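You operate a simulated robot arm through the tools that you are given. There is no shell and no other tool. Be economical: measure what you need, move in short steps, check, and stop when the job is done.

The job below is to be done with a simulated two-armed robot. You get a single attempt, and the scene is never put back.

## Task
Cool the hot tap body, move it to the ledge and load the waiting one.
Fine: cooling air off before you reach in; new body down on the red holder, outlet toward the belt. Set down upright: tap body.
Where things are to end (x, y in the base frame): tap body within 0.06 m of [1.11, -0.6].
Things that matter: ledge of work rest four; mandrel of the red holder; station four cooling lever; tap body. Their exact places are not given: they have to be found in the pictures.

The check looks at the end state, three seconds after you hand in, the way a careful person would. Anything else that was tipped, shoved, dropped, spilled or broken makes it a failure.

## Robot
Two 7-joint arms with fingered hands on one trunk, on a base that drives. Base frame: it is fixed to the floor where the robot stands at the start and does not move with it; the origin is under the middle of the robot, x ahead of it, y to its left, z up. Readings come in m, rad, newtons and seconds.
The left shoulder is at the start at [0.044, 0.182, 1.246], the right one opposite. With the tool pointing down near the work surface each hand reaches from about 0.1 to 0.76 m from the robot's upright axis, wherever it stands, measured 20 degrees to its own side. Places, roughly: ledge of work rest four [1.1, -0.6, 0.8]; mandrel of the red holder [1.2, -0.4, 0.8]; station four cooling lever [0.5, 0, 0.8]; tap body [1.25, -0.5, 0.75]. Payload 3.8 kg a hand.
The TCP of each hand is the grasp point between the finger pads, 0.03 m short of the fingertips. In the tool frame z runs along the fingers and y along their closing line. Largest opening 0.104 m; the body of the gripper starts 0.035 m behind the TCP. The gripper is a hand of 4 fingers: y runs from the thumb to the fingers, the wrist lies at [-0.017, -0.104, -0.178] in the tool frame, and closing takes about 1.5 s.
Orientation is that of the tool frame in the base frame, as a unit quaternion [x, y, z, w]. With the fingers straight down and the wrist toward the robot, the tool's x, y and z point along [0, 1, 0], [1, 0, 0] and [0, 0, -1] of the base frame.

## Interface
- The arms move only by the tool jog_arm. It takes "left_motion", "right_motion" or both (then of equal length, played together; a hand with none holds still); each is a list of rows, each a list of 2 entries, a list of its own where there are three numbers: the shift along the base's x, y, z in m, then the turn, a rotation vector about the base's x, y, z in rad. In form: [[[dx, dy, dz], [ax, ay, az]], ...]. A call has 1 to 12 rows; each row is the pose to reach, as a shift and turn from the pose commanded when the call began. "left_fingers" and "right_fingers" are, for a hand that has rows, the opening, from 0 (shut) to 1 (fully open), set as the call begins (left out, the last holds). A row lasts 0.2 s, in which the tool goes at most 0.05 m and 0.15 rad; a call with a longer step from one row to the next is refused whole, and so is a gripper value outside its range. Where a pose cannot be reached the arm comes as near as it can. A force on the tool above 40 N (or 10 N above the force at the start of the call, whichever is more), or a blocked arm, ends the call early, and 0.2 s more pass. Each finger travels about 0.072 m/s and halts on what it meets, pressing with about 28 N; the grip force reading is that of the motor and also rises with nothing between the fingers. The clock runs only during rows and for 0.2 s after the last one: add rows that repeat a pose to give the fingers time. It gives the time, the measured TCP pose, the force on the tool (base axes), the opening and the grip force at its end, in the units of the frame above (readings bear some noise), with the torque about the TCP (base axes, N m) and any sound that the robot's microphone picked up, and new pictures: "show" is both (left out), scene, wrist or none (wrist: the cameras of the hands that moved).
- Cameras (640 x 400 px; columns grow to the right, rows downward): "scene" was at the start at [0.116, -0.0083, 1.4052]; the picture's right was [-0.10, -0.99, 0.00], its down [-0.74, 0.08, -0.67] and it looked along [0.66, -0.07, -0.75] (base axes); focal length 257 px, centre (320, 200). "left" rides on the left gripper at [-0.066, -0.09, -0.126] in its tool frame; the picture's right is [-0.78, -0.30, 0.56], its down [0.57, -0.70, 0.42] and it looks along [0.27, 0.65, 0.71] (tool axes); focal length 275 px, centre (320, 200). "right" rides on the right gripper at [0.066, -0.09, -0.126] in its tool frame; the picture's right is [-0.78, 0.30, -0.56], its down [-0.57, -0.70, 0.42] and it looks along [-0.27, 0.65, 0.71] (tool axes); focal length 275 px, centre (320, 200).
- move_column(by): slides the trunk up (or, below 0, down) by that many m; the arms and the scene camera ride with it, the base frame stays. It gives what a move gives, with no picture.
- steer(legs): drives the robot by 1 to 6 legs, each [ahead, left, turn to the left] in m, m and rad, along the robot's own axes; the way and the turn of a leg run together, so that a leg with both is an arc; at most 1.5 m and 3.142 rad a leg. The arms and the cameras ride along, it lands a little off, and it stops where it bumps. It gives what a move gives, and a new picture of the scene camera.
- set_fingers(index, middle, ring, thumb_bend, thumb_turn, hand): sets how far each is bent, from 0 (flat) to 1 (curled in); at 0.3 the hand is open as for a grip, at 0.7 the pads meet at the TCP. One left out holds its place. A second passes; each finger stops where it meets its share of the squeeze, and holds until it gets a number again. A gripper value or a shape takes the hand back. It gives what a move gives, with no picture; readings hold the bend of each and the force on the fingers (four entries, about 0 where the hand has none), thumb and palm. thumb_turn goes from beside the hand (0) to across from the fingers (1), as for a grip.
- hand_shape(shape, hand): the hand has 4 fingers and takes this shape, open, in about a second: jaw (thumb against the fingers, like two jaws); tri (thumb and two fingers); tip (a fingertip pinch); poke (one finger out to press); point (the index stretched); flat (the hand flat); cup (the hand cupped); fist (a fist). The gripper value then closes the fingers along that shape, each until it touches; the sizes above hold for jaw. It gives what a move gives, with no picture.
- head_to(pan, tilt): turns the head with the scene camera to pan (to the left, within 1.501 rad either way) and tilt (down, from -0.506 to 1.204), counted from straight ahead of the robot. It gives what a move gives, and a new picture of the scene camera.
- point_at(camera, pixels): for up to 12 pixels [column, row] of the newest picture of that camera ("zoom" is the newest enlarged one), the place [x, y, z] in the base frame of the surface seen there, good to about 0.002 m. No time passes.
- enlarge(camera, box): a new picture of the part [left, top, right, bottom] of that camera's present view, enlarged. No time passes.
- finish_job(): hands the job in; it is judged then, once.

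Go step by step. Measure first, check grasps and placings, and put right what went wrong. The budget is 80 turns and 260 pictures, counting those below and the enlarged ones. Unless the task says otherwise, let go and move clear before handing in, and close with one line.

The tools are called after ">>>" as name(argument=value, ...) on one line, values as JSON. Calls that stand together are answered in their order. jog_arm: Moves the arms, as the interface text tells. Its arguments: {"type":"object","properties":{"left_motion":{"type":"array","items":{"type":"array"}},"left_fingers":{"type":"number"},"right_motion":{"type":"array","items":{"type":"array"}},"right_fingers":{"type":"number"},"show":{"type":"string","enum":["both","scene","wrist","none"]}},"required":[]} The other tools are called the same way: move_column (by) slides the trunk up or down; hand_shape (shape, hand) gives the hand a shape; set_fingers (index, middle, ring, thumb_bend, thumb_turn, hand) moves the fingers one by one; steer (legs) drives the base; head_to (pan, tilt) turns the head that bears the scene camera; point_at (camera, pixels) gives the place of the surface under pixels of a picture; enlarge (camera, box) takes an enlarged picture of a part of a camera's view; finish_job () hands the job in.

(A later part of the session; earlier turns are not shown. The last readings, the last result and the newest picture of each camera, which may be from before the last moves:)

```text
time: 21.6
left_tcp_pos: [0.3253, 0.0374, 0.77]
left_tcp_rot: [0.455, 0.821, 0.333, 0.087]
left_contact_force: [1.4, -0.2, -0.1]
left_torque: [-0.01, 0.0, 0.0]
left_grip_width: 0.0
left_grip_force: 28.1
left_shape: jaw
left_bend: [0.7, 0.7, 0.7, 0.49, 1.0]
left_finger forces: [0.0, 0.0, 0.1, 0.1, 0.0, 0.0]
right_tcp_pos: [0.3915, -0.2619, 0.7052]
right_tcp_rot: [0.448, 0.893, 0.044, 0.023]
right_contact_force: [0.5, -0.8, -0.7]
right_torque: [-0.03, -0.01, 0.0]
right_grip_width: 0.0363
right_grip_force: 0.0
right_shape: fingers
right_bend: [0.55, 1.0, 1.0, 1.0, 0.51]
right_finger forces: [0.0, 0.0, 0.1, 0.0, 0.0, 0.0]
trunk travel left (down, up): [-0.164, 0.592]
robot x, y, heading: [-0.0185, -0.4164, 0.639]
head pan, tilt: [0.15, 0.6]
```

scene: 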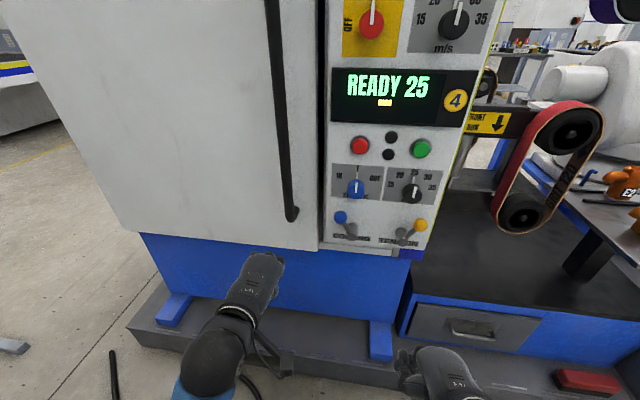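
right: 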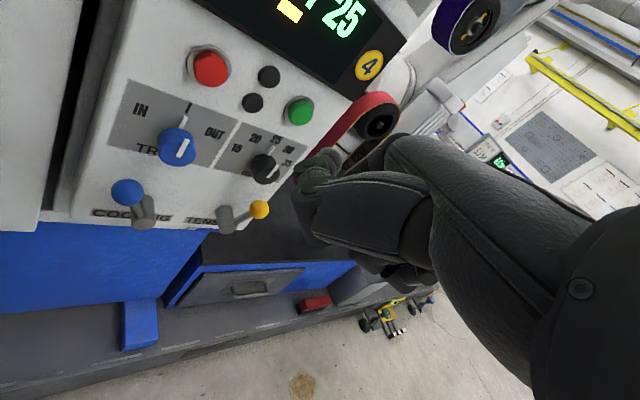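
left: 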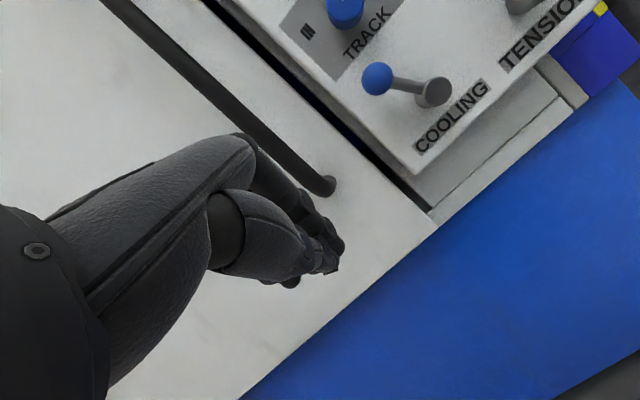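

The steep tilt doesn't work well for this arm. A nearly straight-down hand with the index stretched forward keeps the hand body off the panel, so I'll raise the trunk again and extend only the left index.

>>> move_column(by=0.2)

>>> set_fingers(hand="left", index=0.0, middle=1.0, ring=1.0, thumb_bend=0.9, thumb_turn=0.9)

>>> head_to(pan=0.1, tilt=0.8)

```text
time: 23.8
left_tcp_pos: [0.322, 0.0439, 0.9672]
left_tcp_rot: [0.458, 0.819, 0.338, 0.073]
left_contact_force: [-0.2, -0.3, 0.0]
left_torque: [0.02, -0.01, 0.01]
left_grip_width: 0.0
left_grip_force: 27.9
left_shape: jaw
left_bend: [0.7, 0.7, 0.7, 0.49, 1.0]
left_finger forces: [0.0, 0.1, 0.0, 0.1, 0.0, 0.1]
right_tcp_pos: [0.3924, -0.2633, 0.9045]
right_tcp_rot: [0.448, 0.892, 0.044, 0.024]
right_contact_force: [1.1, -0.2, 0.3]
right_torque: [0.02, 0.01, -0.01]
right_grip_width: 0.0361
right_grip_force: 0.0
right_shape: fingers
right_bend: [0.55, 1.0, 1.0, 1.0, 0.51]
right_finger forces: [0.0, 0.1, 0.1, 0.0, 0.0, 0.1]
trunk travel left (down, up): [-0.364, 0.392]
robot x, y, heading: [-0.0152, -0.4126, 0.643]
head pan, tilt: [0.15, 0.6]
```

```text
time: 24.8
left_tcp_pos: [0.3218, 0.0434, 0.9671]
left_tcp_rot: [0.457, 0.819, 0.339, 0.076]
left_contact_force: [-0.5, 0.7, -0.5]
left_torque: [-0.01, 0.02, -0.02]
left_grip_width: 0.0574
left_grip_force: 0.1
left_shape: fingers
left_bend: [0.0, 1.0, 1.0, 0.9, 0.93]
left_finger forces: [0.0, 0.1, 0.1, 0.0, 0.0, 0.1]
right_tcp_pos: [0.3906, -0.2633, 0.9055]
right_tcp_rot: [0.447, 0.893, 0.043, 0.024]
right_contact_force: [-0.1, 0.3, 0.3]
right_torque: [0.01, -0.01, 0.04]
right_grip_width: 0.0361
right_grip_force: 0.1
right_shape: fingers
right_bend: [0.55, 1.0, 1.0, 1.0, 0.51]
right_finger forces: [0.1, 0.0, 0.0, 0.0, 0.1, 0.1]
trunk travel left (down, up): [-0.364, 0.392]
robot x, y, heading: [-0.0167, -0.417, 0.645]
head pan, tilt: [0.15, 0.6]
```

```text
time: 25.5
left_tcp_pos: [0.3221, 0.0435, 0.9702]
left_tcp_rot: [0.456, 0.819, 0.34, 0.075]
left_contact_force: [-0.8, -0.2, 0.4]
left_torque: [-0.01, 0.01, -0.01]
left_grip_width: 0.0574
left_grip_force: 0.0
left_shape: fingers
left_bend: [0.0, 1.0, 1.0, 0.9, 0.93]
left_finger forces: [0.0, 0.0, 0.0, 0.0, 0.1, 0.1]
right_tcp_pos: [0.3901, -0.2637, 0.9055]
right_tcp_rot: [0.448, 0.893, 0.044, 0.022]
right_contact_force: [0.1, -0.3, 1.3]
right_torque: [0.03, 0.0, -0.01]
right_grip_width: 0.0363
right_grip_force: 0.0
right_shape: fingers
right_bend: [0.55, 1.0, 1.0, 1.0, 0.51]
right_finger forces: [0.1, 0.0, 0.0, 0.1, 0.1, 0.1]
trunk travel left (down, up): [-0.364, 0.392]
robot x, y, heading: [-0.0161, -0.4151, 0.639]
head pan, tilt: [0.099, 0.799]
```

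scene: 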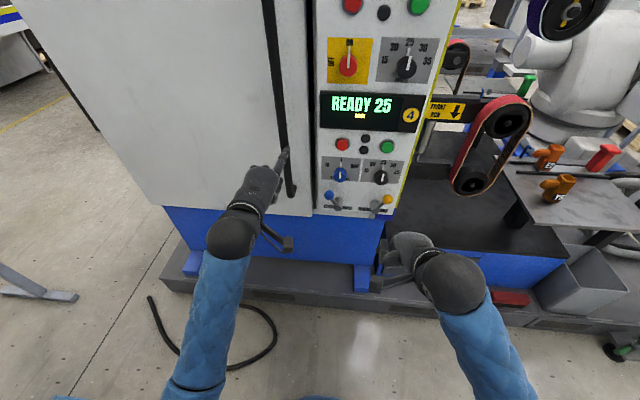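

The left index now clearly extends in the scene picture, with its tip at about (286,150). I'll measure it.

>>> enlarge(camera="scene", box=[230, 120, 390, 220])

>>> point_at(camera="scene", pixels=[[286, 151], [283, 157], [279, 165], [272, 176], [329, 194], [335, 205]])

```text
4.00 times, centred on (310, 170) of scene
```

zoom: 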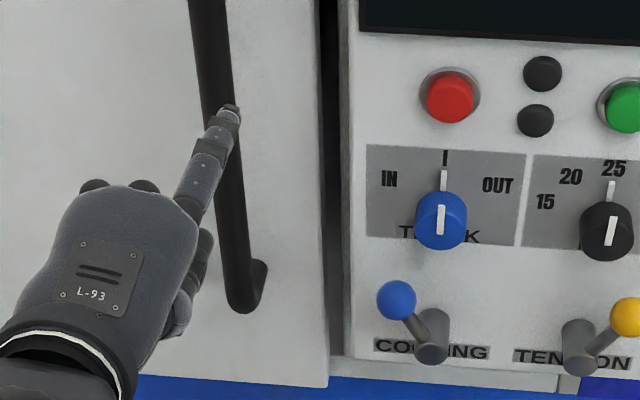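

```text
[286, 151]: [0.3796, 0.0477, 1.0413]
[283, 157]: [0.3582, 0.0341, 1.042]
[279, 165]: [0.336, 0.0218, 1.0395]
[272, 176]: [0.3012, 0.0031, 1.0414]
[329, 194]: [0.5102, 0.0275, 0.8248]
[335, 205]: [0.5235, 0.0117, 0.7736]
```

The index points level toward the panel with its tip at about (0.383, 0.05, 1.035). I'll lower the trunk 0.213 m to bring the tip to knob height and shift the base right, still short of the panel.

>>> move_column(by=-0.213)

>>> steer(legs=[[0.05, -0.045, 0]])

>>> enlarge(camera="scene", box=[230, 80, 390, 180])

```text
time: 27.8
left_tcp_pos: [0.324, 0.0513, 0.7656]
left_tcp_rot: [0.459, 0.811, 0.357, 0.068]
left_contact_force: [0.1, 0.0, -0.4]
left_torque: [-0.01, 0.0, -0.04]
left_grip_width: 0.0574
left_grip_force: 0.1
left_shape: fingers
left_bend: [0.0, 1.0, 1.0, 0.9, 0.93]
left_finger forces: [0.0, 0.0, 0.0, 0.1, 0.1, 0.1]
right_tcp_pos: [0.3914, -0.2621, 0.6888]
right_tcp_rot: [0.447, 0.893, 0.037, 0.02]
right_contact_force: [0.4, 0.4, 0.0]
right_torque: [0.01, 0.02, 0.0]
right_grip_width: 0.0363
right_grip_force: 0.1
right_shape: fingers
right_bend: [0.55, 1.0, 1.0, 1.0, 0.51]
right_finger forces: [0.0, 0.0, 0.0, 0.0, 0.0, 0.0]
trunk travel left (down, up): [-0.151, 0.605]
robot x, y, heading: [-0.0179, -0.4135, 0.644]
head pan, tilt: [0.099, 0.799]
```

```text
time: 28.8
left_tcp_pos: [0.3914, 0.0437, 0.7626]
left_tcp_rot: [0.463, 0.81, 0.354, 0.068]
left_contact_force: [-0.5, -0.4, -0.2]
left_torque: [0.01, 0.01, 0.02]
left_grip_width: 0.0572
left_grip_force: 0.1
left_shape: fingers
left_bend: [0.0, 1.0, 1.0, 0.9, 0.93]
left_finger forces: [0.0, 0.1, 0.1, 0.1, 0.1, 0.0]
right_tcp_pos: [0.4598, -0.2682, 0.6881]
right_tcp_rot: [0.448, 0.893, 0.037, 0.02]
right_contact_force: [0.3, 0.0, 0.6]
right_torque: [-0.02, 0.02, -0.01]
right_grip_width: 0.0361
right_grip_force: 0.1
right_shape: fingers
right_bend: [0.55, 1.0, 1.0, 1.0, 0.51]
right_finger forces: [0.0, 0.1, 0.1, 0.0, 0.0, 0.0]
trunk travel left (down, up): [-0.151, 0.605]
robot x, y, heading: [0.0506, -0.4171, 0.64]
head pan, tilt: [0.099, 0.799]
```

scene: 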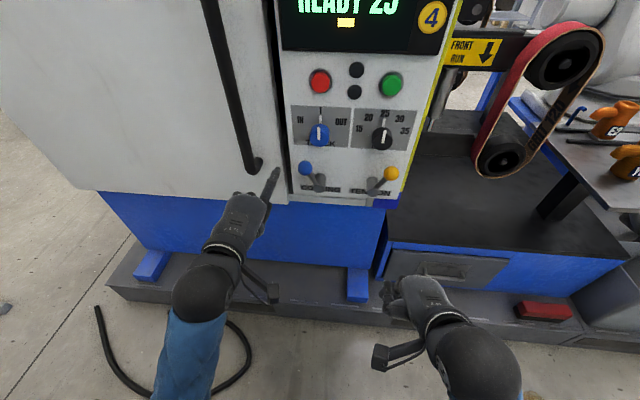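

```text
4.00 times, centred on (310, 130) of scene
```

zoom: 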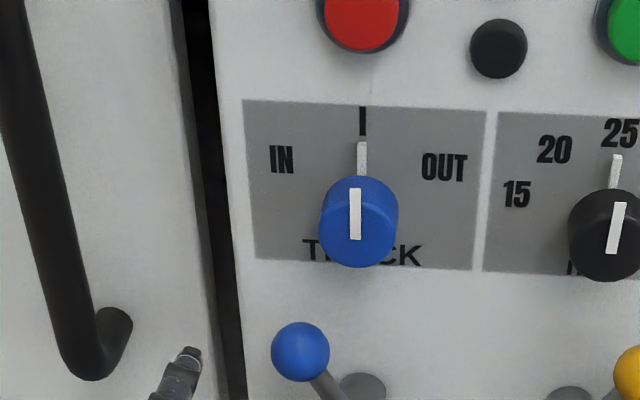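

The tip is at about (277,169), left of the knob and short of the panel. I'll measure it again.

>>> point_at(camera="scene", pixels=[[277, 169], [275, 176], [305, 168], [311, 166], [299, 168]])

```text
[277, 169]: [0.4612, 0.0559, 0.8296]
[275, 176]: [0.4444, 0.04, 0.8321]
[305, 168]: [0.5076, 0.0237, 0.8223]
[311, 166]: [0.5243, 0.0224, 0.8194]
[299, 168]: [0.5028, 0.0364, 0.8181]
```

The tip is about 0.053 m left of the knob centre and 0.03 m short of its plane. I'll advance beside the knob, then sweep along u.

>>> jog_arm(left_motion=[[[0.02, 0.007, -0.002], [0, 0, 0]], [[0.039, 0.0144, -0.003], [0, 0, 0]], [[0.039, 0.0144, -0.003], [0, 0, 0]]])

>>> enlarge(camera="scene", box=[230, 120, 390, 220])

```text
time: 29.6
left_tcp_pos: [0.4305, 0.0616, 0.7576]
left_tcp_rot: [0.463, 0.809, 0.356, 0.063]
left_contact_force: [0.0, -1.1, 0.6]
left_torque: [0.04, -0.01, -0.02]
left_grip_width: 0.0572
left_grip_force: 0.0
left_shape: fingers
left_bend: [0.0, 1.0, 1.0, 0.9, 0.93]
left_finger forces: [0.0, 0.1, 0.0, 0.1, 0.0, 0.0]
right_tcp_pos: [0.4607, -0.2677, 0.6877]
right_tcp_rot: [0.449, 0.893, 0.037, 0.02]
right_contact_force: [-0.3, -0.4, -1.1]
right_torque: [-0.02, -0.01, -0.03]
right_grip_width: 0.036
right_grip_force: 0.1
right_shape: fingers
right_bend: [0.55, 1.0, 1.0, 1.0, 0.51]
right_finger forces: [0.1, 0.0, 0.0, 0.1, 0.1, 0.0]
trunk travel left (down, up): [-0.151, 0.605]
robot x, y, heading: [0.0495, -0.418, 0.645]
head pan, tilt: [0.099, 0.799]
```

scene: 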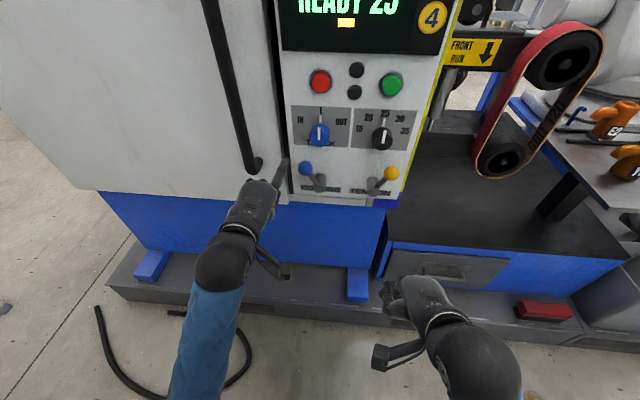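
left: 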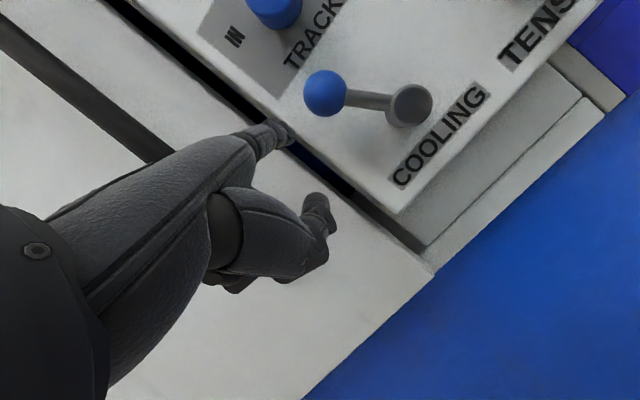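

```text
4.00 times, centred on (310, 170) of scene
```

zoom: 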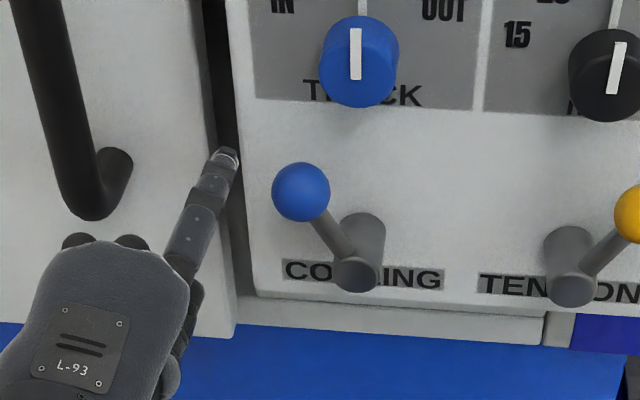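

The tip is beside the knob at its height, so I'll sweep right to switch the lever.

>>> jog_arm(left_motion=[[[0.012, -0.016, 0], [0, 0, 0]], [[0.024, -0.032, 0], [0, 0, 0]], [[0.036, -0.048, 0], [0, 0, 0]], [[0.048, -0.064, 0], [0, 0, 0]], [[0.054, -0.072, 0], [0, 0, 0]]])

>>> enlarge(camera="scene", box=[230, 120, 390, 220])

```text
time: 30.4
left_tcp_pos: [0.4474, 0.0561, 0.7564]
left_tcp_rot: [0.473, 0.783, 0.403, -0.001]
left_contact_force: [0.5, 1.1, -0.3]
left_torque: [0.0, 0.01, -0.02]
left_grip_width: 0.0572
left_grip_force: 0.0
left_shape: fingers
left_bend: [0.0, 1.0, 1.0, 0.9, 0.93]
left_finger forces: [0.1, 0.0, 0.0, 0.0, 0.1, 0.1]
right_tcp_pos: [0.4604, -0.2683, 0.688]
right_tcp_rot: [0.448, 0.893, 0.037, 0.019]
right_contact_force: [0.5, -0.2, 0.0]
right_torque: [-0.04, 0.02, 0.0]
right_grip_width: 0.0362
right_grip_force: 0.0
right_shape: fingers
right_bend: [0.55, 1.0, 1.0, 1.0, 0.51]
right_finger forces: [0.1, 0.1, 0.0, 0.0, 0.0, 0.0]
trunk travel left (down, up): [-0.151, 0.605]
robot x, y, heading: [0.0462, -0.4171, 0.645]
head pan, tilt: [0.099, 0.799]
stopped in row 4 (left hand): the arm was blocked; the commanded pose is now the measured one
```

scene: 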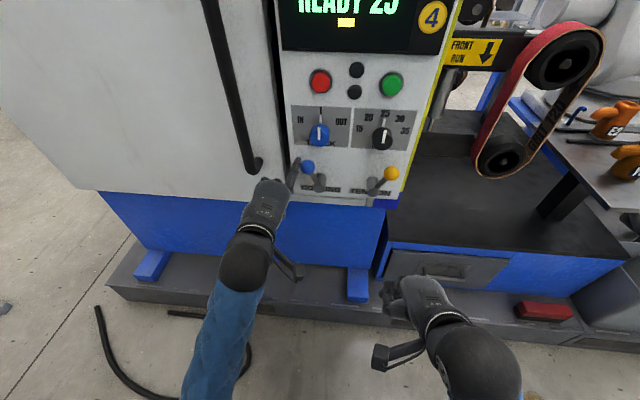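
left: 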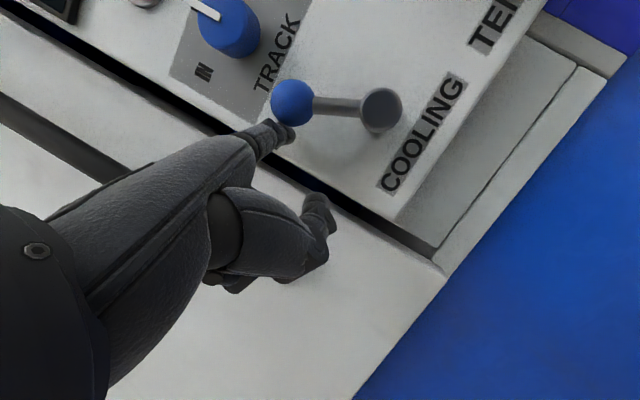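

```text
4.00 times, centred on (310, 170) of scene
```

zoom: 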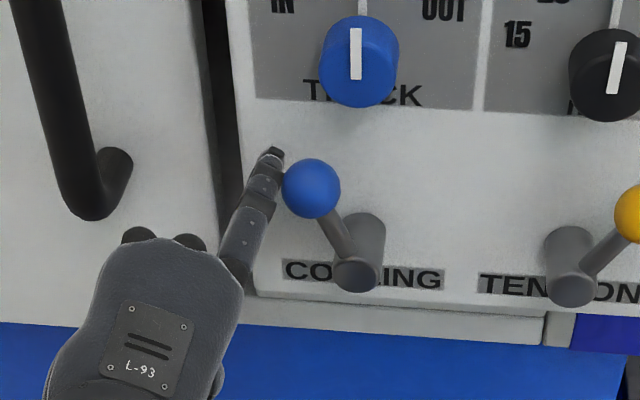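

The lever has started to move and the arm is at its limit, so I'll push on by driving the base right.

>>> steer(legs=[[0, -0.055, 0]])

>>> enlarge(camera="scene", box=[210, 120, 370, 220])

```text
time: 31.3
left_tcp_pos: [0.4809, 0.0106, 0.7568]
left_tcp_rot: [0.474, 0.783, 0.404, 0.0]
left_contact_force: [0.0, -0.3, 0.5]
left_torque: [-0.02, -0.04, 0.0]
left_grip_width: 0.0568
left_grip_force: 0.4
left_shape: fingers
left_bend: [0.0, 1.0, 1.0, 0.9, 0.93]
left_finger forces: [0.4, 0.1, 0.0, 0.1, 0.0, 0.0]
right_tcp_pos: [0.4923, -0.3123, 0.6885]
right_tcp_rot: [0.449, 0.892, 0.038, 0.02]
right_contact_force: [-1.3, -1.4, -0.4]
right_torque: [0.01, 0.02, 0.02]
right_grip_width: 0.036
right_grip_force: 0.0
right_shape: fingers
right_bend: [0.55, 1.0, 1.0, 1.0, 0.51]
right_finger forces: [0.0, 0.0, 0.0, 0.0, 0.1, 0.0]
trunk travel left (down, up): [-0.151, 0.605]
robot x, y, heading: [0.0809, -0.4644, 0.644]
head pan, tilt: [0.099, 0.799]
```

scene: 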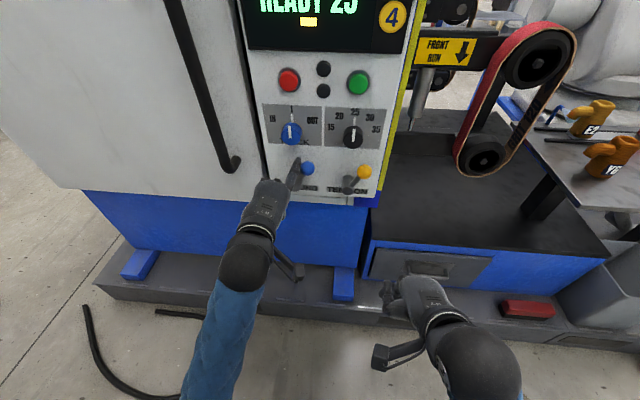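

```text
4.00 times, centred on (290, 170) of scene
```

zoom: 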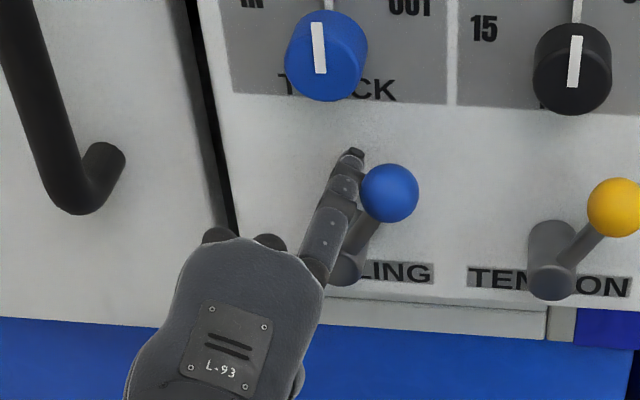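

The knob has crossed to the right (390,193 in the enlargement) but leans a little less than the TENSION knob. I'll nudge it another 0.02 m.

>>> steer(legs=[[0, -0.022, 0]])

>>> enlarge(camera="scene", box=[210, 120, 370, 220])

>>> jog_arm(right_motion=[[[0, 0, 0], [0, 0, 0]]], show="none")

```text
time: 32.2
left_tcp_pos: [0.4823, 0.0097, 0.7592]
left_tcp_rot: [0.461, 0.788, 0.407, -0.008]
left_contact_force: [-4.2, 3.2, 0.1]
left_torque: [-0.19, -0.19, 0.2]
left_grip_width: 0.055
left_grip_force: 2.7
left_shape: fingers
left_bend: [0.01, 1.0, 1.0, 0.9, 0.93]
left_finger forces: [5.1, 0.0, 0.1, 0.0, 0.0, 0.1]
right_tcp_pos: [0.5046, -0.3259, 0.6878]
right_tcp_rot: [0.447, 0.893, 0.037, 0.02]
right_contact_force: [0.1, 1.2, 0.7]
right_torque: [0.02, -0.01, -0.02]
right_grip_width: 0.0361
right_grip_force: 0.0
right_shape: fingers
right_bend: [0.55, 1.0, 1.0, 1.0, 0.51]
right_finger forces: [0.0, 0.0, 0.0, 0.1, 0.0, 0.0]
trunk travel left (down, up): [-0.151, 0.605]
robot x, y, heading: [0.0943, -0.478, 0.646]
head pan, tilt: [0.099, 0.799]
stopped in leg 1: the force on the tool passed its limit at 46 N (the readings are from after the stop); the commanded pose is now the measured one
```

scene: 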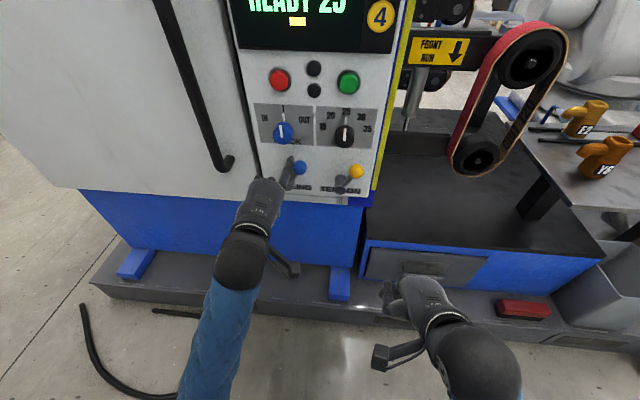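

```text
4.00 times, centred on (290, 170) of scene
```

zoom: 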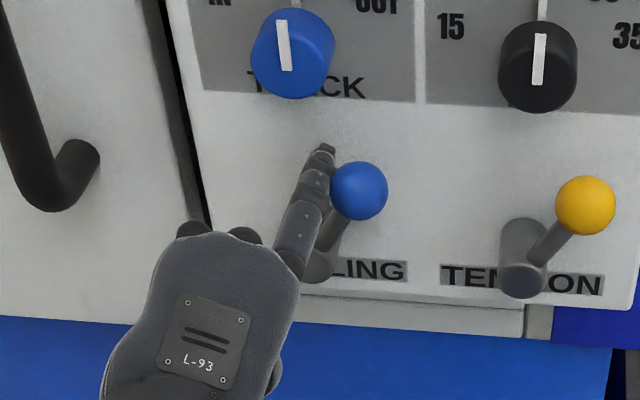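

```text
time: 32.6
left_tcp_pos: [0.4827, 0.0082, 0.7573]
left_tcp_rot: [0.46, 0.789, 0.407, -0.009]
left_contact_force: [-5.0, 5.7, -0.5]
left_torque: [-0.29, -0.25, 0.26]
left_grip_width: 0.0547
left_grip_force: 3.3
left_shape: fingers
left_bend: [0.01, 1.0, 1.0, 0.9, 0.93]
left_finger forces: [7.1, 0.0, 0.0, 0.0, 0.1, 0.0]
right_tcp_pos: [0.5028, -0.3265, 0.6867]
right_tcp_rot: [0.447, 0.893, 0.037, 0.02]
right_contact_force: [0.1, 0.0, -0.4]
right_torque: [0.0, 0.01, 0.0]
right_grip_width: 0.0364
right_grip_force: 0.1
right_shape: fingers
right_bend: [0.55, 1.0, 1.0, 1.0, 0.51]
right_finger forces: [0.0, 0.0, 0.0, 0.0, 0.0, 0.1]
trunk travel left (down, up): [-0.151, 0.605]
robot x, y, heading: [0.0955, -0.4797, 0.643]
head pan, tilt: [0.099, 0.799]
```

The lever is at its end stop, with 46 N against it. I'll back off the push and look at the body and display for signs of airflow.

>>> steer(legs=[[0, 0.03, 0]])

>>> head_to(pan=-0.5, tilt=0.6)

>>> enlarge(camera="scene", box=[260, 60, 500, 210])

```text
time: 33.5
left_tcp_pos: [0.4663, 0.0312, 0.7592]
left_tcp_rot: [0.462, 0.787, 0.408, -0.006]
left_contact_force: [-0.7, 0.6, -0.1]
left_torque: [-0.01, -0.04, 0.0]
left_grip_width: 0.0573
left_grip_force: 0.0
left_shape: fingers
left_bend: [0.0, 1.0, 1.0, 0.9, 0.93]
left_finger forces: [0.0, 0.1, 0.0, 0.0, 0.0, 0.0]
right_tcp_pos: [0.4856, -0.3029, 0.6875]
right_tcp_rot: [0.448, 0.893, 0.037, 0.02]
right_contact_force: [-0.1, 0.5, 0.2]
right_torque: [0.0, -0.02, -0.03]
right_grip_width: 0.0363
right_grip_force: 0.0
right_shape: fingers
right_bend: [0.55, 1.0, 1.0, 1.0, 0.51]
right_finger forces: [0.1, 0.0, 0.1, 0.1, 0.0, 0.0]
trunk travel left (down, up): [-0.151, 0.605]
robot x, y, heading: [0.0714, -0.4518, 0.642]
head pan, tilt: [0.099, 0.799]
```

scene: 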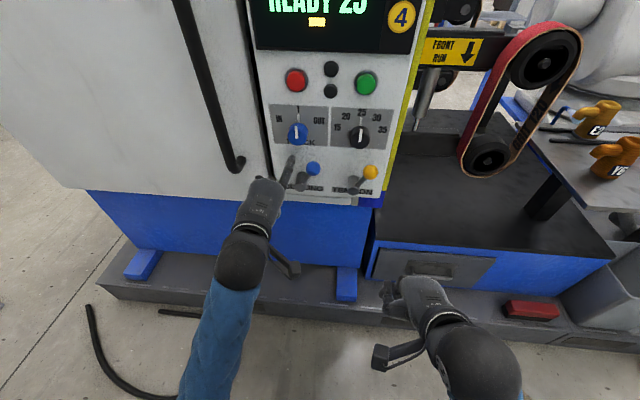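

```text
time: 34.5
left_tcp_pos: [0.4663, 0.0314, 0.7588]
left_tcp_rot: [0.462, 0.788, 0.407, -0.006]
left_contact_force: [0.0, 0.0, -0.5]
left_torque: [0.01, 0.0, 0.02]
left_grip_width: 0.057
left_grip_force: 0.0
left_shape: fingers
left_bend: [0.0, 1.0, 1.0, 0.9, 0.93]
left_finger forces: [0.0, 0.0, 0.0, 0.0, 0.0, 0.1]
right_tcp_pos: [0.4851, -0.3026, 0.6872]
right_tcp_rot: [0.448, 0.893, 0.037, 0.019]
right_contact_force: [-0.3, -0.3, 0.1]
right_torque: [0.0, 0.02, -0.04]
right_grip_width: 0.0359
right_grip_force: 0.1
right_shape: fingers
right_bend: [0.55, 1.0, 1.0, 1.0, 0.51]
right_finger forces: [0.1, 0.1, 0.0, 0.0, 0.0, 0.0]
trunk travel left (down, up): [-0.151, 0.605]
robot x, y, heading: [0.0758, -0.4537, 0.643]
head pan, tilt: [-0.499, 0.6]
```

scene: 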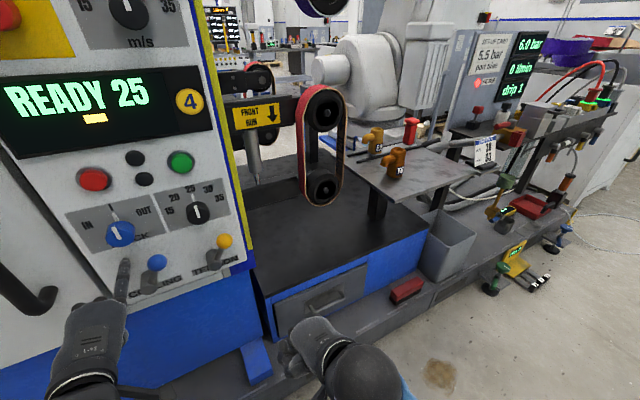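

```text
2.67 times, centred on (380, 135) of scene
```

zoom: 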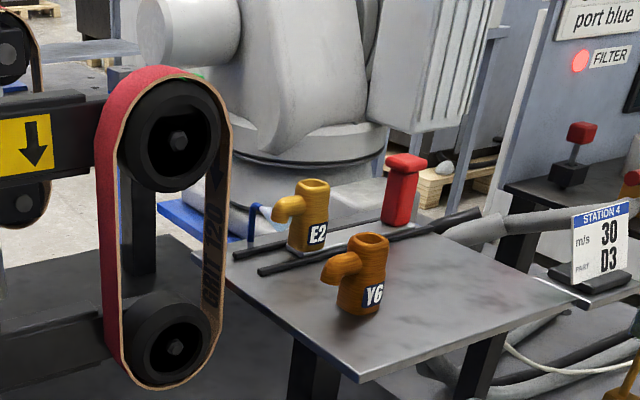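

Both bodies look more brass-coloured now than orange. The supply panel behind shows "6.0 bar, 0 l/min", so I'll enlarge that and the bodies.

>>> enlarge(camera="scene", box=[440, 10, 600, 110])

>>> enlarge(camera="scene", box=[340, 100, 460, 190])

>>> enlarge(camera="scene", box=[100, 150, 260, 300])

```text
4.00 times, centred on (520, 60) of scene
```

zoom: 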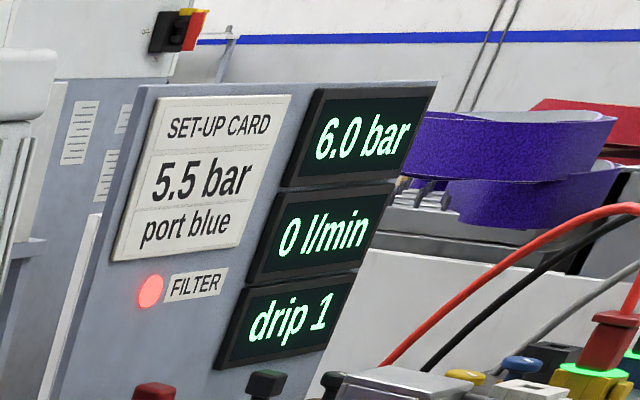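

```text
4.44 times, centred on (400, 145) of scene
```

zoom: 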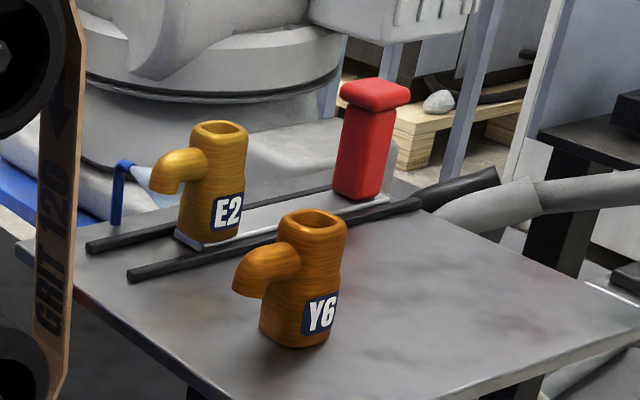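

```text
2.67 times, centred on (180, 225) of scene
```

zoom: 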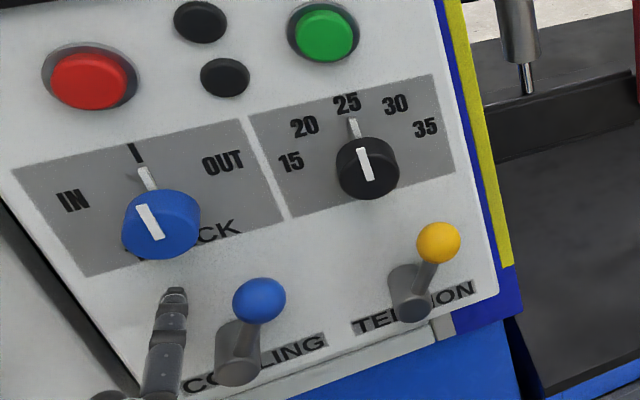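

A blue jet is now blowing on E2, and E2 has gone yellower than before, so cooling is on. While it cools I'll back the finger off, move it to the right of the knob and recheck.

>>> steer(legs=[[-0.07, 0, 0], [0, -0.1, 0]])

>>> enlarge(camera="scene", box=[340, 80, 460, 180])

>>> enlarge(camera="scene", box=[80, 150, 240, 280])

```text
time: 36.2
left_tcp_pos: [0.4697, -0.0919, 0.7589]
left_tcp_rot: [0.463, 0.787, 0.408, -0.006]
left_contact_force: [0.2, 0.6, 0.2]
left_torque: [-0.01, 0.01, 0.01]
left_grip_width: 0.057
left_grip_force: 0.0
left_shape: fingers
left_bend: [0.0, 1.0, 1.0, 0.9, 0.93]
left_finger forces: [0.1, 0.1, 0.0, 0.0, 0.1, 0.1]
right_tcp_pos: [0.4905, -0.4267, 0.6876]
right_tcp_rot: [0.449, 0.893, 0.037, 0.02]
right_contact_force: [0.4, -0.1, -0.1]
right_torque: [-0.01, 0.01, 0.04]
right_grip_width: 0.0359
right_grip_force: 0.1
right_shape: fingers
right_bend: [0.55, 1.0, 1.0, 1.0, 0.51]
right_finger forces: [0.1, 0.0, 0.1, 0.0, 0.0, 0.0]
trunk travel left (down, up): [-0.151, 0.605]
robot x, y, heading: [0.0771, -0.5776, 0.642]
head pan, tilt: [-0.499, 0.6]
```

scene: 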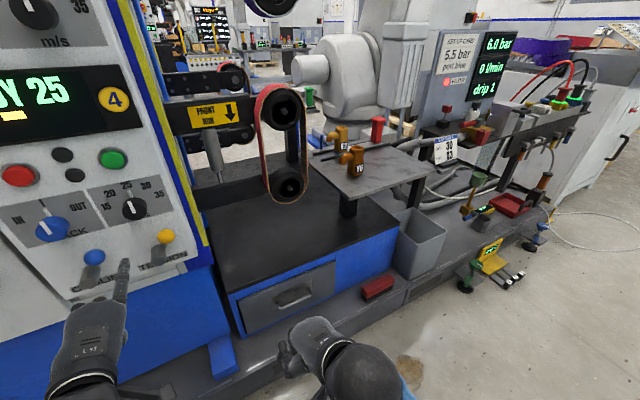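

```text
4.00 times, centred on (400, 130) of scene
```

zoom: 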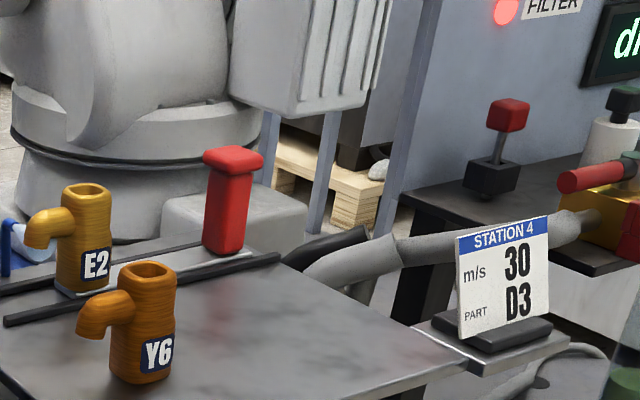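

```text
3.08 times, centred on (160, 215) of scene
```

zoom: 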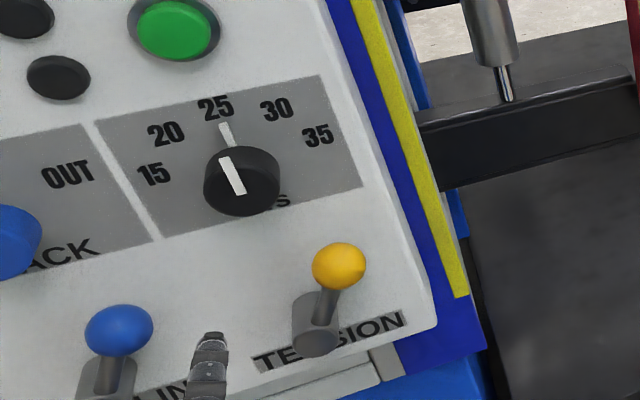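

E2 is now brass-gold while Y6 keeps its darker colour. I'll measure the tip and the knob before setting up the return push.

>>> point_at(camera="zoom", pixels=[[210, 338], [208, 370], [120, 330], [340, 265], [325, 340], [105, 385]])

```text
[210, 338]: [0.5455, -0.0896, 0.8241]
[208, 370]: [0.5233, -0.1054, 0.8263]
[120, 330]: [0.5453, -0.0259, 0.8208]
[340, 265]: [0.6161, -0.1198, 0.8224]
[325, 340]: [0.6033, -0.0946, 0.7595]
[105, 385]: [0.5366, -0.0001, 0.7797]
```

The tip is 0.052 m right of the knob centre and 0.06 m back. I'll drive forward beside it and let the air run a few seconds more.

>>> steer(legs=[[0.058, 0, 0]])

>>> jog_arm(right_motion=[[[0, 0, 0], [0, 0, 0]], [[0, 0, 0], [0, 0, 0]], [[0, 0, 0], [0, 0, 0]], [[0, 0, 0], [0, 0, 0]], [[0, 0, 0], [0, 0, 0]], [[0, 0, 0], [0, 0, 0]], [[0, 0, 0], [0, 0, 0]], [[0, 0, 0], [0, 0, 0]], [[0, 0, 0], [0, 0, 0]], [[0, 0, 0], [0, 0, 0]], [[0, 0, 0], [0, 0, 0]], [[0, 0, 0], [0, 0, 0]]], show="none")

>>> jog_arm(right_motion=[[[0, 0, 0], [0, 0, 0]], [[0, 0, 0], [0, 0, 0]], [[0, 0, 0], [0, 0, 0]], [[0, 0, 0], [0, 0, 0]], [[0, 0, 0], [0, 0, 0]], [[0, 0, 0], [0, 0, 0]], [[0, 0, 0], [0, 0, 0]], [[0, 0, 0], [0, 0, 0]], [[0, 0, 0], [0, 0, 0]], [[0, 0, 0], [0, 0, 0]], [[0, 0, 0], [0, 0, 0]], [[0, 0, 0], [0, 0, 0]]], show="scene")

>>> enlarge(camera="scene", box=[320, 100, 440, 190])

>>> enlarge(camera="scene", box=[80, 150, 240, 280])

```text
time: 37.2
left_tcp_pos: [0.5177, -0.0577, 0.7588]
left_tcp_rot: [0.463, 0.788, 0.406, -0.007]
left_contact_force: [0.1, 0.9, -0.2]
left_torque: [0.02, 0.01, -0.03]
left_grip_width: 0.0572
left_grip_force: 0.1
left_shape: fingers
left_bend: [0.0, 1.0, 1.0, 0.9, 0.93]
left_finger forces: [0.0, 0.0, 0.0, 0.0, 0.1, 0.0]
right_tcp_pos: [0.5354, -0.392, 0.6861]
right_tcp_rot: [0.45, 0.892, 0.037, 0.019]
right_contact_force: [-0.3, 0.4, 0.0]
right_torque: [-0.01, 0.02, 0.01]
right_grip_width: 0.0363
right_grip_force: 0.0
right_shape: fingers
right_bend: [0.55, 1.0, 1.0, 1.0, 0.51]
right_finger forces: [0.0, 0.0, 0.0, 0.0, 0.0, 0.0]
trunk travel left (down, up): [-0.151, 0.605]
robot x, y, heading: [0.1269, -0.5407, 0.644]
head pan, tilt: [-0.499, 0.6]
```

scene: 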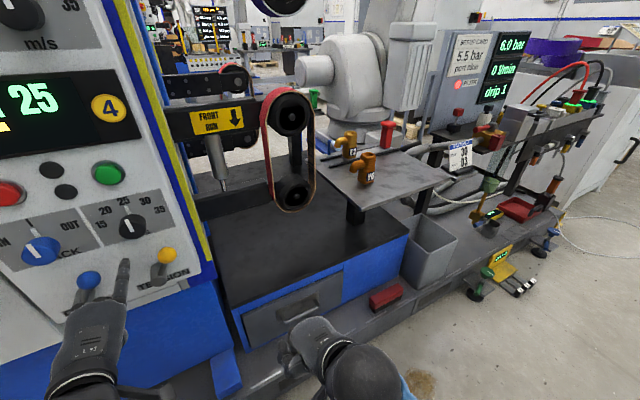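

```text
time: 39.8
left_tcp_pos: [0.5176, -0.0582, 0.7595]
left_tcp_rot: [0.463, 0.787, 0.407, -0.006]
left_contact_force: [-0.6, -1.0, 0.9]
left_torque: [0.0, 0.0, 0.01]
left_grip_width: 0.0571
left_grip_force: 0.0
left_shape: fingers
left_bend: [0.0, 1.0, 1.0, 0.9, 0.93]
left_finger forces: [0.0, 0.0, 0.0, 0.0, 0.0, 0.0]
right_tcp_pos: [0.5354, -0.3933, 0.6874]
right_tcp_rot: [0.45, 0.892, 0.037, 0.02]
right_contact_force: [-0.7, -0.3, 1.0]
right_torque: [0.02, -0.02, -0.01]
right_grip_width: 0.0362
right_grip_force: 0.1
right_shape: fingers
right_bend: [0.55, 1.0, 1.0, 1.0, 0.51]
right_finger forces: [0.0, 0.0, 0.1, 0.0, 0.1, 0.1]
trunk travel left (down, up): [-0.151, 0.605]
robot x, y, heading: [0.1264, -0.5405, 0.638]
head pan, tilt: [-0.499, 0.6]
```

```text
time: 42.4
left_tcp_pos: [0.5172, -0.0576, 0.7597]
left_tcp_rot: [0.464, 0.787, 0.407, -0.007]
left_contact_force: [-0.6, -0.1, 0.1]
left_torque: [0.02, 0.0, -0.01]
left_grip_width: 0.0571
left_grip_force: 0.0
left_shape: fingers
left_bend: [0.0, 1.0, 1.0, 0.9, 0.93]
left_finger forces: [0.1, 0.0, 0.0, 0.1, 0.0, 0.0]
right_tcp_pos: [0.5369, -0.3914, 0.6865]
right_tcp_rot: [0.45, 0.892, 0.036, 0.02]
right_contact_force: [0.0, 0.0, 0.5]
right_torque: [-0.03, -0.02, 0.01]
right_grip_width: 0.036
right_grip_force: 0.1
right_shape: fingers
right_bend: [0.55, 1.0, 1.0, 1.0, 0.51]
right_finger forces: [0.0, 0.0, 0.0, 0.0, 0.0, 0.1]
trunk travel left (down, up): [-0.151, 0.605]
robot x, y, heading: [0.1241, -0.5434, 0.639]
head pan, tilt: [-0.499, 0.6]
```

scene: 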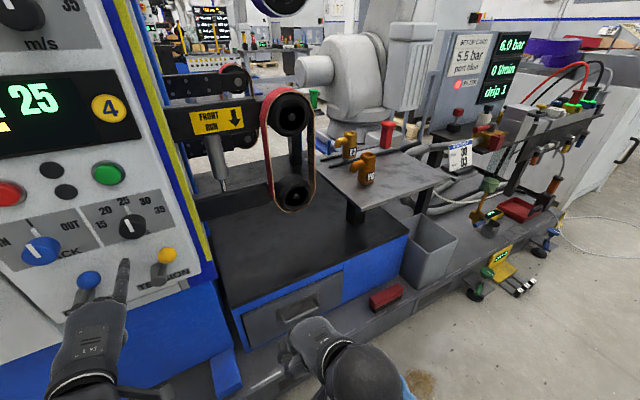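

```text
4.44 times, centred on (380, 145) of scene
```

zoom: 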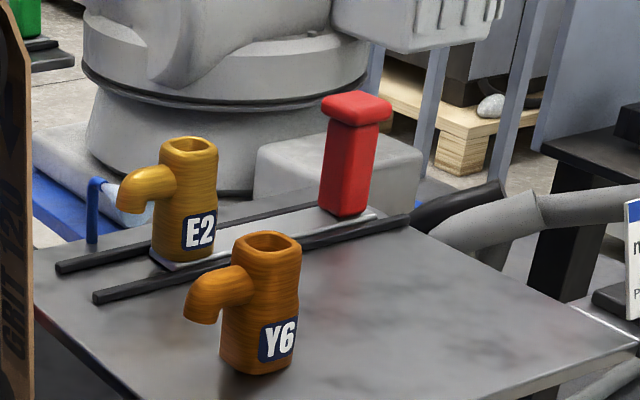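

```text
3.08 times, centred on (160, 215) of scene
```

zoom: 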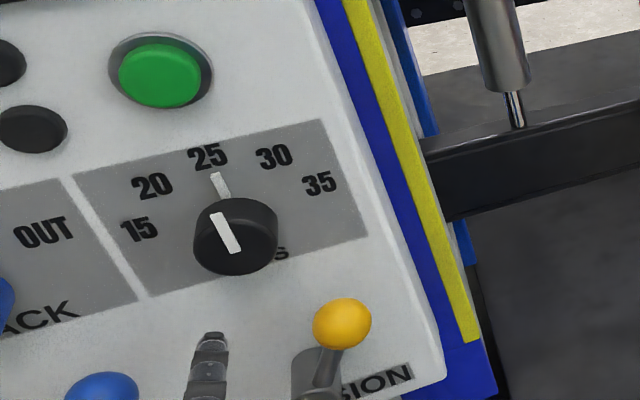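

The jet is still on and E2 looks stable brass-gold. I'll give it about 5 s more, then push the lever back left with the base.

>>> jog_arm(right_motion=[[[0, 0, 0], [0, 0, 0]], [[0, 0, 0], [0, 0, 0]], [[0, 0, 0], [0, 0, 0]], [[0, 0, 0], [0, 0, 0]], [[0, 0, 0], [0, 0, 0]], [[0, 0, 0], [0, 0, 0]], [[0, 0, 0], [0, 0, 0]], [[0, 0, 0], [0, 0, 0]], [[0, 0, 0], [0, 0, 0]], [[0, 0, 0], [0, 0, 0]], [[0, 0, 0], [0, 0, 0]], [[0, 0, 0], [0, 0, 0]]], show="none")

>>> jog_arm(right_motion=[[[0, 0, 0], [0, 0, 0]], [[0, 0, 0], [0, 0, 0]], [[0, 0, 0], [0, 0, 0]], [[0, 0, 0], [0, 0, 0]], [[0, 0, 0], [0, 0, 0]], [[0, 0, 0], [0, 0, 0]], [[0, 0, 0], [0, 0, 0]], [[0, 0, 0], [0, 0, 0]], [[0, 0, 0], [0, 0, 0]], [[0, 0, 0], [0, 0, 0]], [[0, 0, 0], [0, 0, 0]], [[0, 0, 0], [0, 0, 0]]], show="none")

>>> enlarge(camera="scene", box=[320, 100, 440, 190])

>>> steer(legs=[[0, 0.085, 0]])

>>> enlarge(camera="scene", box=[60, 150, 260, 290])

```text
time: 45.0
left_tcp_pos: [0.5177, -0.0586, 0.759]
left_tcp_rot: [0.463, 0.787, 0.407, -0.007]
left_contact_force: [-0.4, 0.1, -1.1]
left_torque: [-0.01, 0.0, -0.01]
left_grip_width: 0.0571
left_grip_force: 0.1
left_shape: fingers
left_bend: [0.0, 1.0, 1.0, 0.9, 0.93]
left_finger forces: [0.0, 0.1, 0.0, 0.1, 0.1, 0.0]
right_tcp_pos: [0.5373, -0.3921, 0.6872]
right_tcp_rot: [0.45, 0.892, 0.037, 0.02]
right_contact_force: [1.6, 0.1, -0.4]
right_torque: [-0.02, 0.02, 0.03]
right_grip_width: 0.036
right_grip_force: 0.0
right_shape: fingers
right_bend: [0.55, 1.0, 1.0, 1.0, 0.51]
right_finger forces: [0.0, 0.0, 0.0, 0.1, 0.0, 0.1]
trunk travel left (down, up): [-0.151, 0.605]
robot x, y, heading: [0.1277, -0.5367, 0.636]
head pan, tilt: [-0.499, 0.6]
```

```text
time: 47.6
left_tcp_pos: [0.5177, -0.0589, 0.7593]
left_tcp_rot: [0.463, 0.787, 0.407, -0.006]
left_contact_force: [0.5, -0.9, 0.4]
left_torque: [0.01, 0.02, -0.02]
left_grip_width: 0.0571
left_grip_force: 0.2
left_shape: fingers
left_bend: [0.0, 1.0, 1.0, 0.9, 0.93]
left_finger forces: [0.0, 0.0, 0.0, 0.0, 0.0, 0.1]
right_tcp_pos: [0.5369, -0.3931, 0.6876]
right_tcp_rot: [0.45, 0.892, 0.037, 0.02]
right_contact_force: [-0.3, -0.1, -0.4]
right_torque: [0.02, 0.0, 0.01]
right_grip_width: 0.0361
right_grip_force: 0.0
right_shape: fingers
right_bend: [0.55, 1.0, 1.0, 1.0, 0.51]
right_finger forces: [0.0, 0.1, 0.0, 0.1, 0.0, 0.0]
trunk travel left (down, up): [-0.151, 0.605]
robot x, y, heading: [0.1234, -0.5426, 0.639]
head pan, tilt: [-0.499, 0.6]
```

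```text
4.44 times, centred on (380, 145) of scene
```

zoom: 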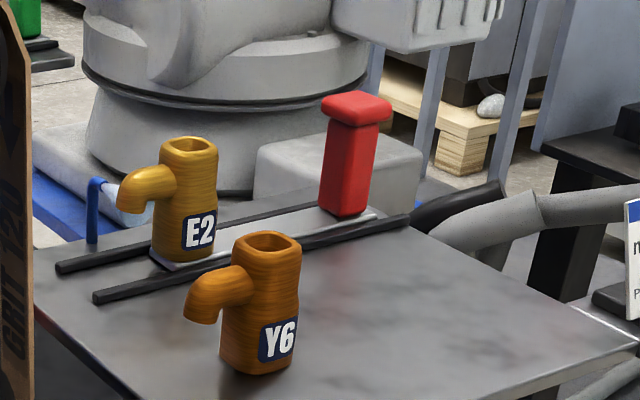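

```text
time: 48.7
left_tcp_pos: [0.4666, 0.0088, 0.7589]
left_tcp_rot: [0.463, 0.788, 0.406, -0.007]
left_contact_force: [-0.4, 0.7, -0.4]
left_torque: [0.02, 0.01, 0.0]
left_grip_width: 0.0576
left_grip_force: 0.0
left_shape: fingers
left_bend: [0.0, 1.0, 1.0, 0.9, 0.93]
left_finger forces: [0.2, 0.0, 0.0, 0.0, 0.0, 0.0]
right_tcp_pos: [0.4858, -0.3263, 0.6862]
right_tcp_rot: [0.449, 0.892, 0.037, 0.02]
right_contact_force: [-0.3, -0.7, 0.1]
right_torque: [-0.01, 0.04, -0.02]
right_grip_width: 0.036
right_grip_force: 0.0
right_shape: fingers
right_bend: [0.55, 1.0, 1.0, 1.0, 0.51]
right_finger forces: [0.1, 0.0, 0.0, 0.0, 0.0, 0.1]
trunk travel left (down, up): [-0.151, 0.605]
robot x, y, heading: [0.0766, -0.473, 0.634]
head pan, tilt: [-0.499, 0.6]
```

scene: 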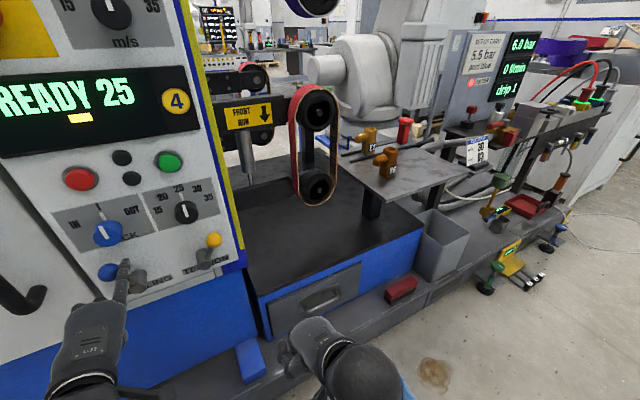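

```text
2.86 times, centred on (160, 220) of scene
```

zoom: 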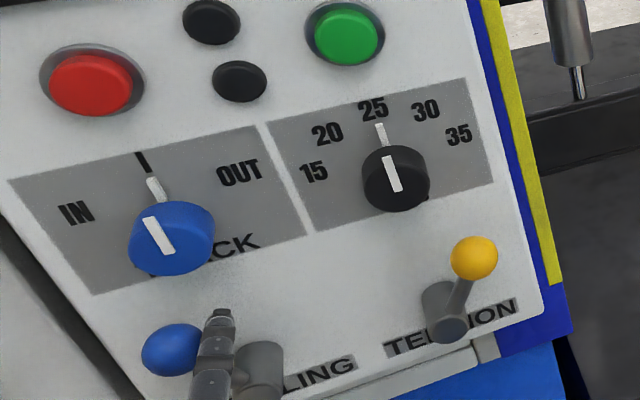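

The knob is back on the left. I'll nudge it a touch further and check that the jet is gone.

>>> steer(legs=[[0, 0.013, 0]])

>>> enlarge(camera="scene", box=[340, 100, 460, 190])

>>> enlarge(camera="scene", box=[80, 200, 240, 320])

```text
time: 49.4
left_tcp_pos: [0.4607, 0.019, 0.7574]
left_tcp_rot: [0.465, 0.787, 0.406, -0.007]
left_contact_force: [8.0, -12.2, -4.8]
left_torque: [0.76, 0.75, -0.84]
left_grip_width: 0.0596
left_grip_force: 6.1
left_shape: fingers
left_bend: [0.0, 1.0, 1.0, 0.9, 0.93]
left_finger forces: [12.2, 0.0, 0.0, 0.1, 0.0, 0.1]
right_tcp_pos: [0.4786, -0.3139, 0.6885]
right_tcp_rot: [0.45, 0.892, 0.037, 0.019]
right_contact_force: [0.5, 0.9, -1.2]
right_torque: [-0.03, 0.0, 0.01]
right_grip_width: 0.0362
right_grip_force: 0.0
right_shape: fingers
right_bend: [0.55, 1.0, 1.0, 1.0, 0.51]
right_finger forces: [0.1, 0.0, 0.0, 0.0, 0.0, 0.0]
trunk travel left (down, up): [-0.151, 0.605]
robot x, y, heading: [0.0688, -0.4599, 0.64]
head pan, tilt: [-0.499, 0.6]
```

scene: 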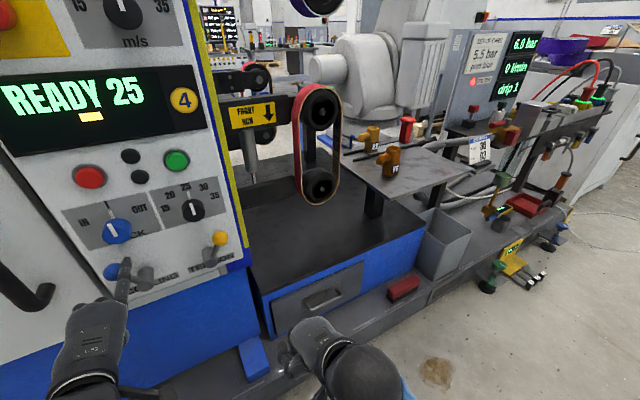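

```text
4.44 times, centred on (400, 145) of scene
```

zoom: 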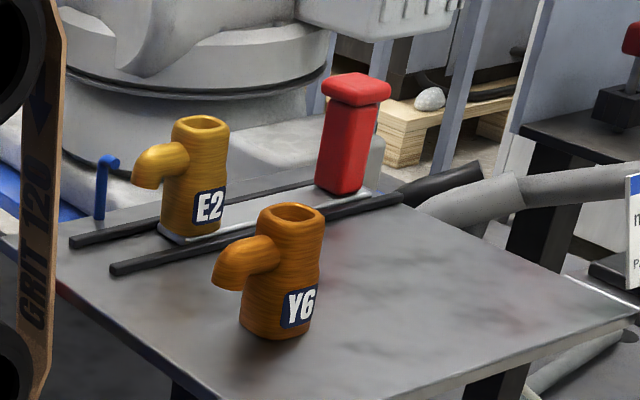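

```text
3.33 times, centred on (160, 260) of scene
```

zoom: 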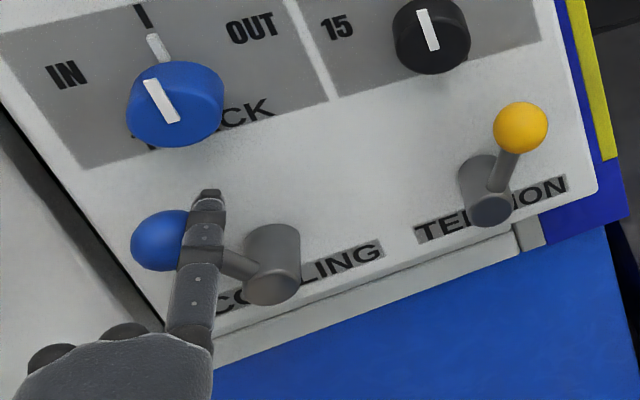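

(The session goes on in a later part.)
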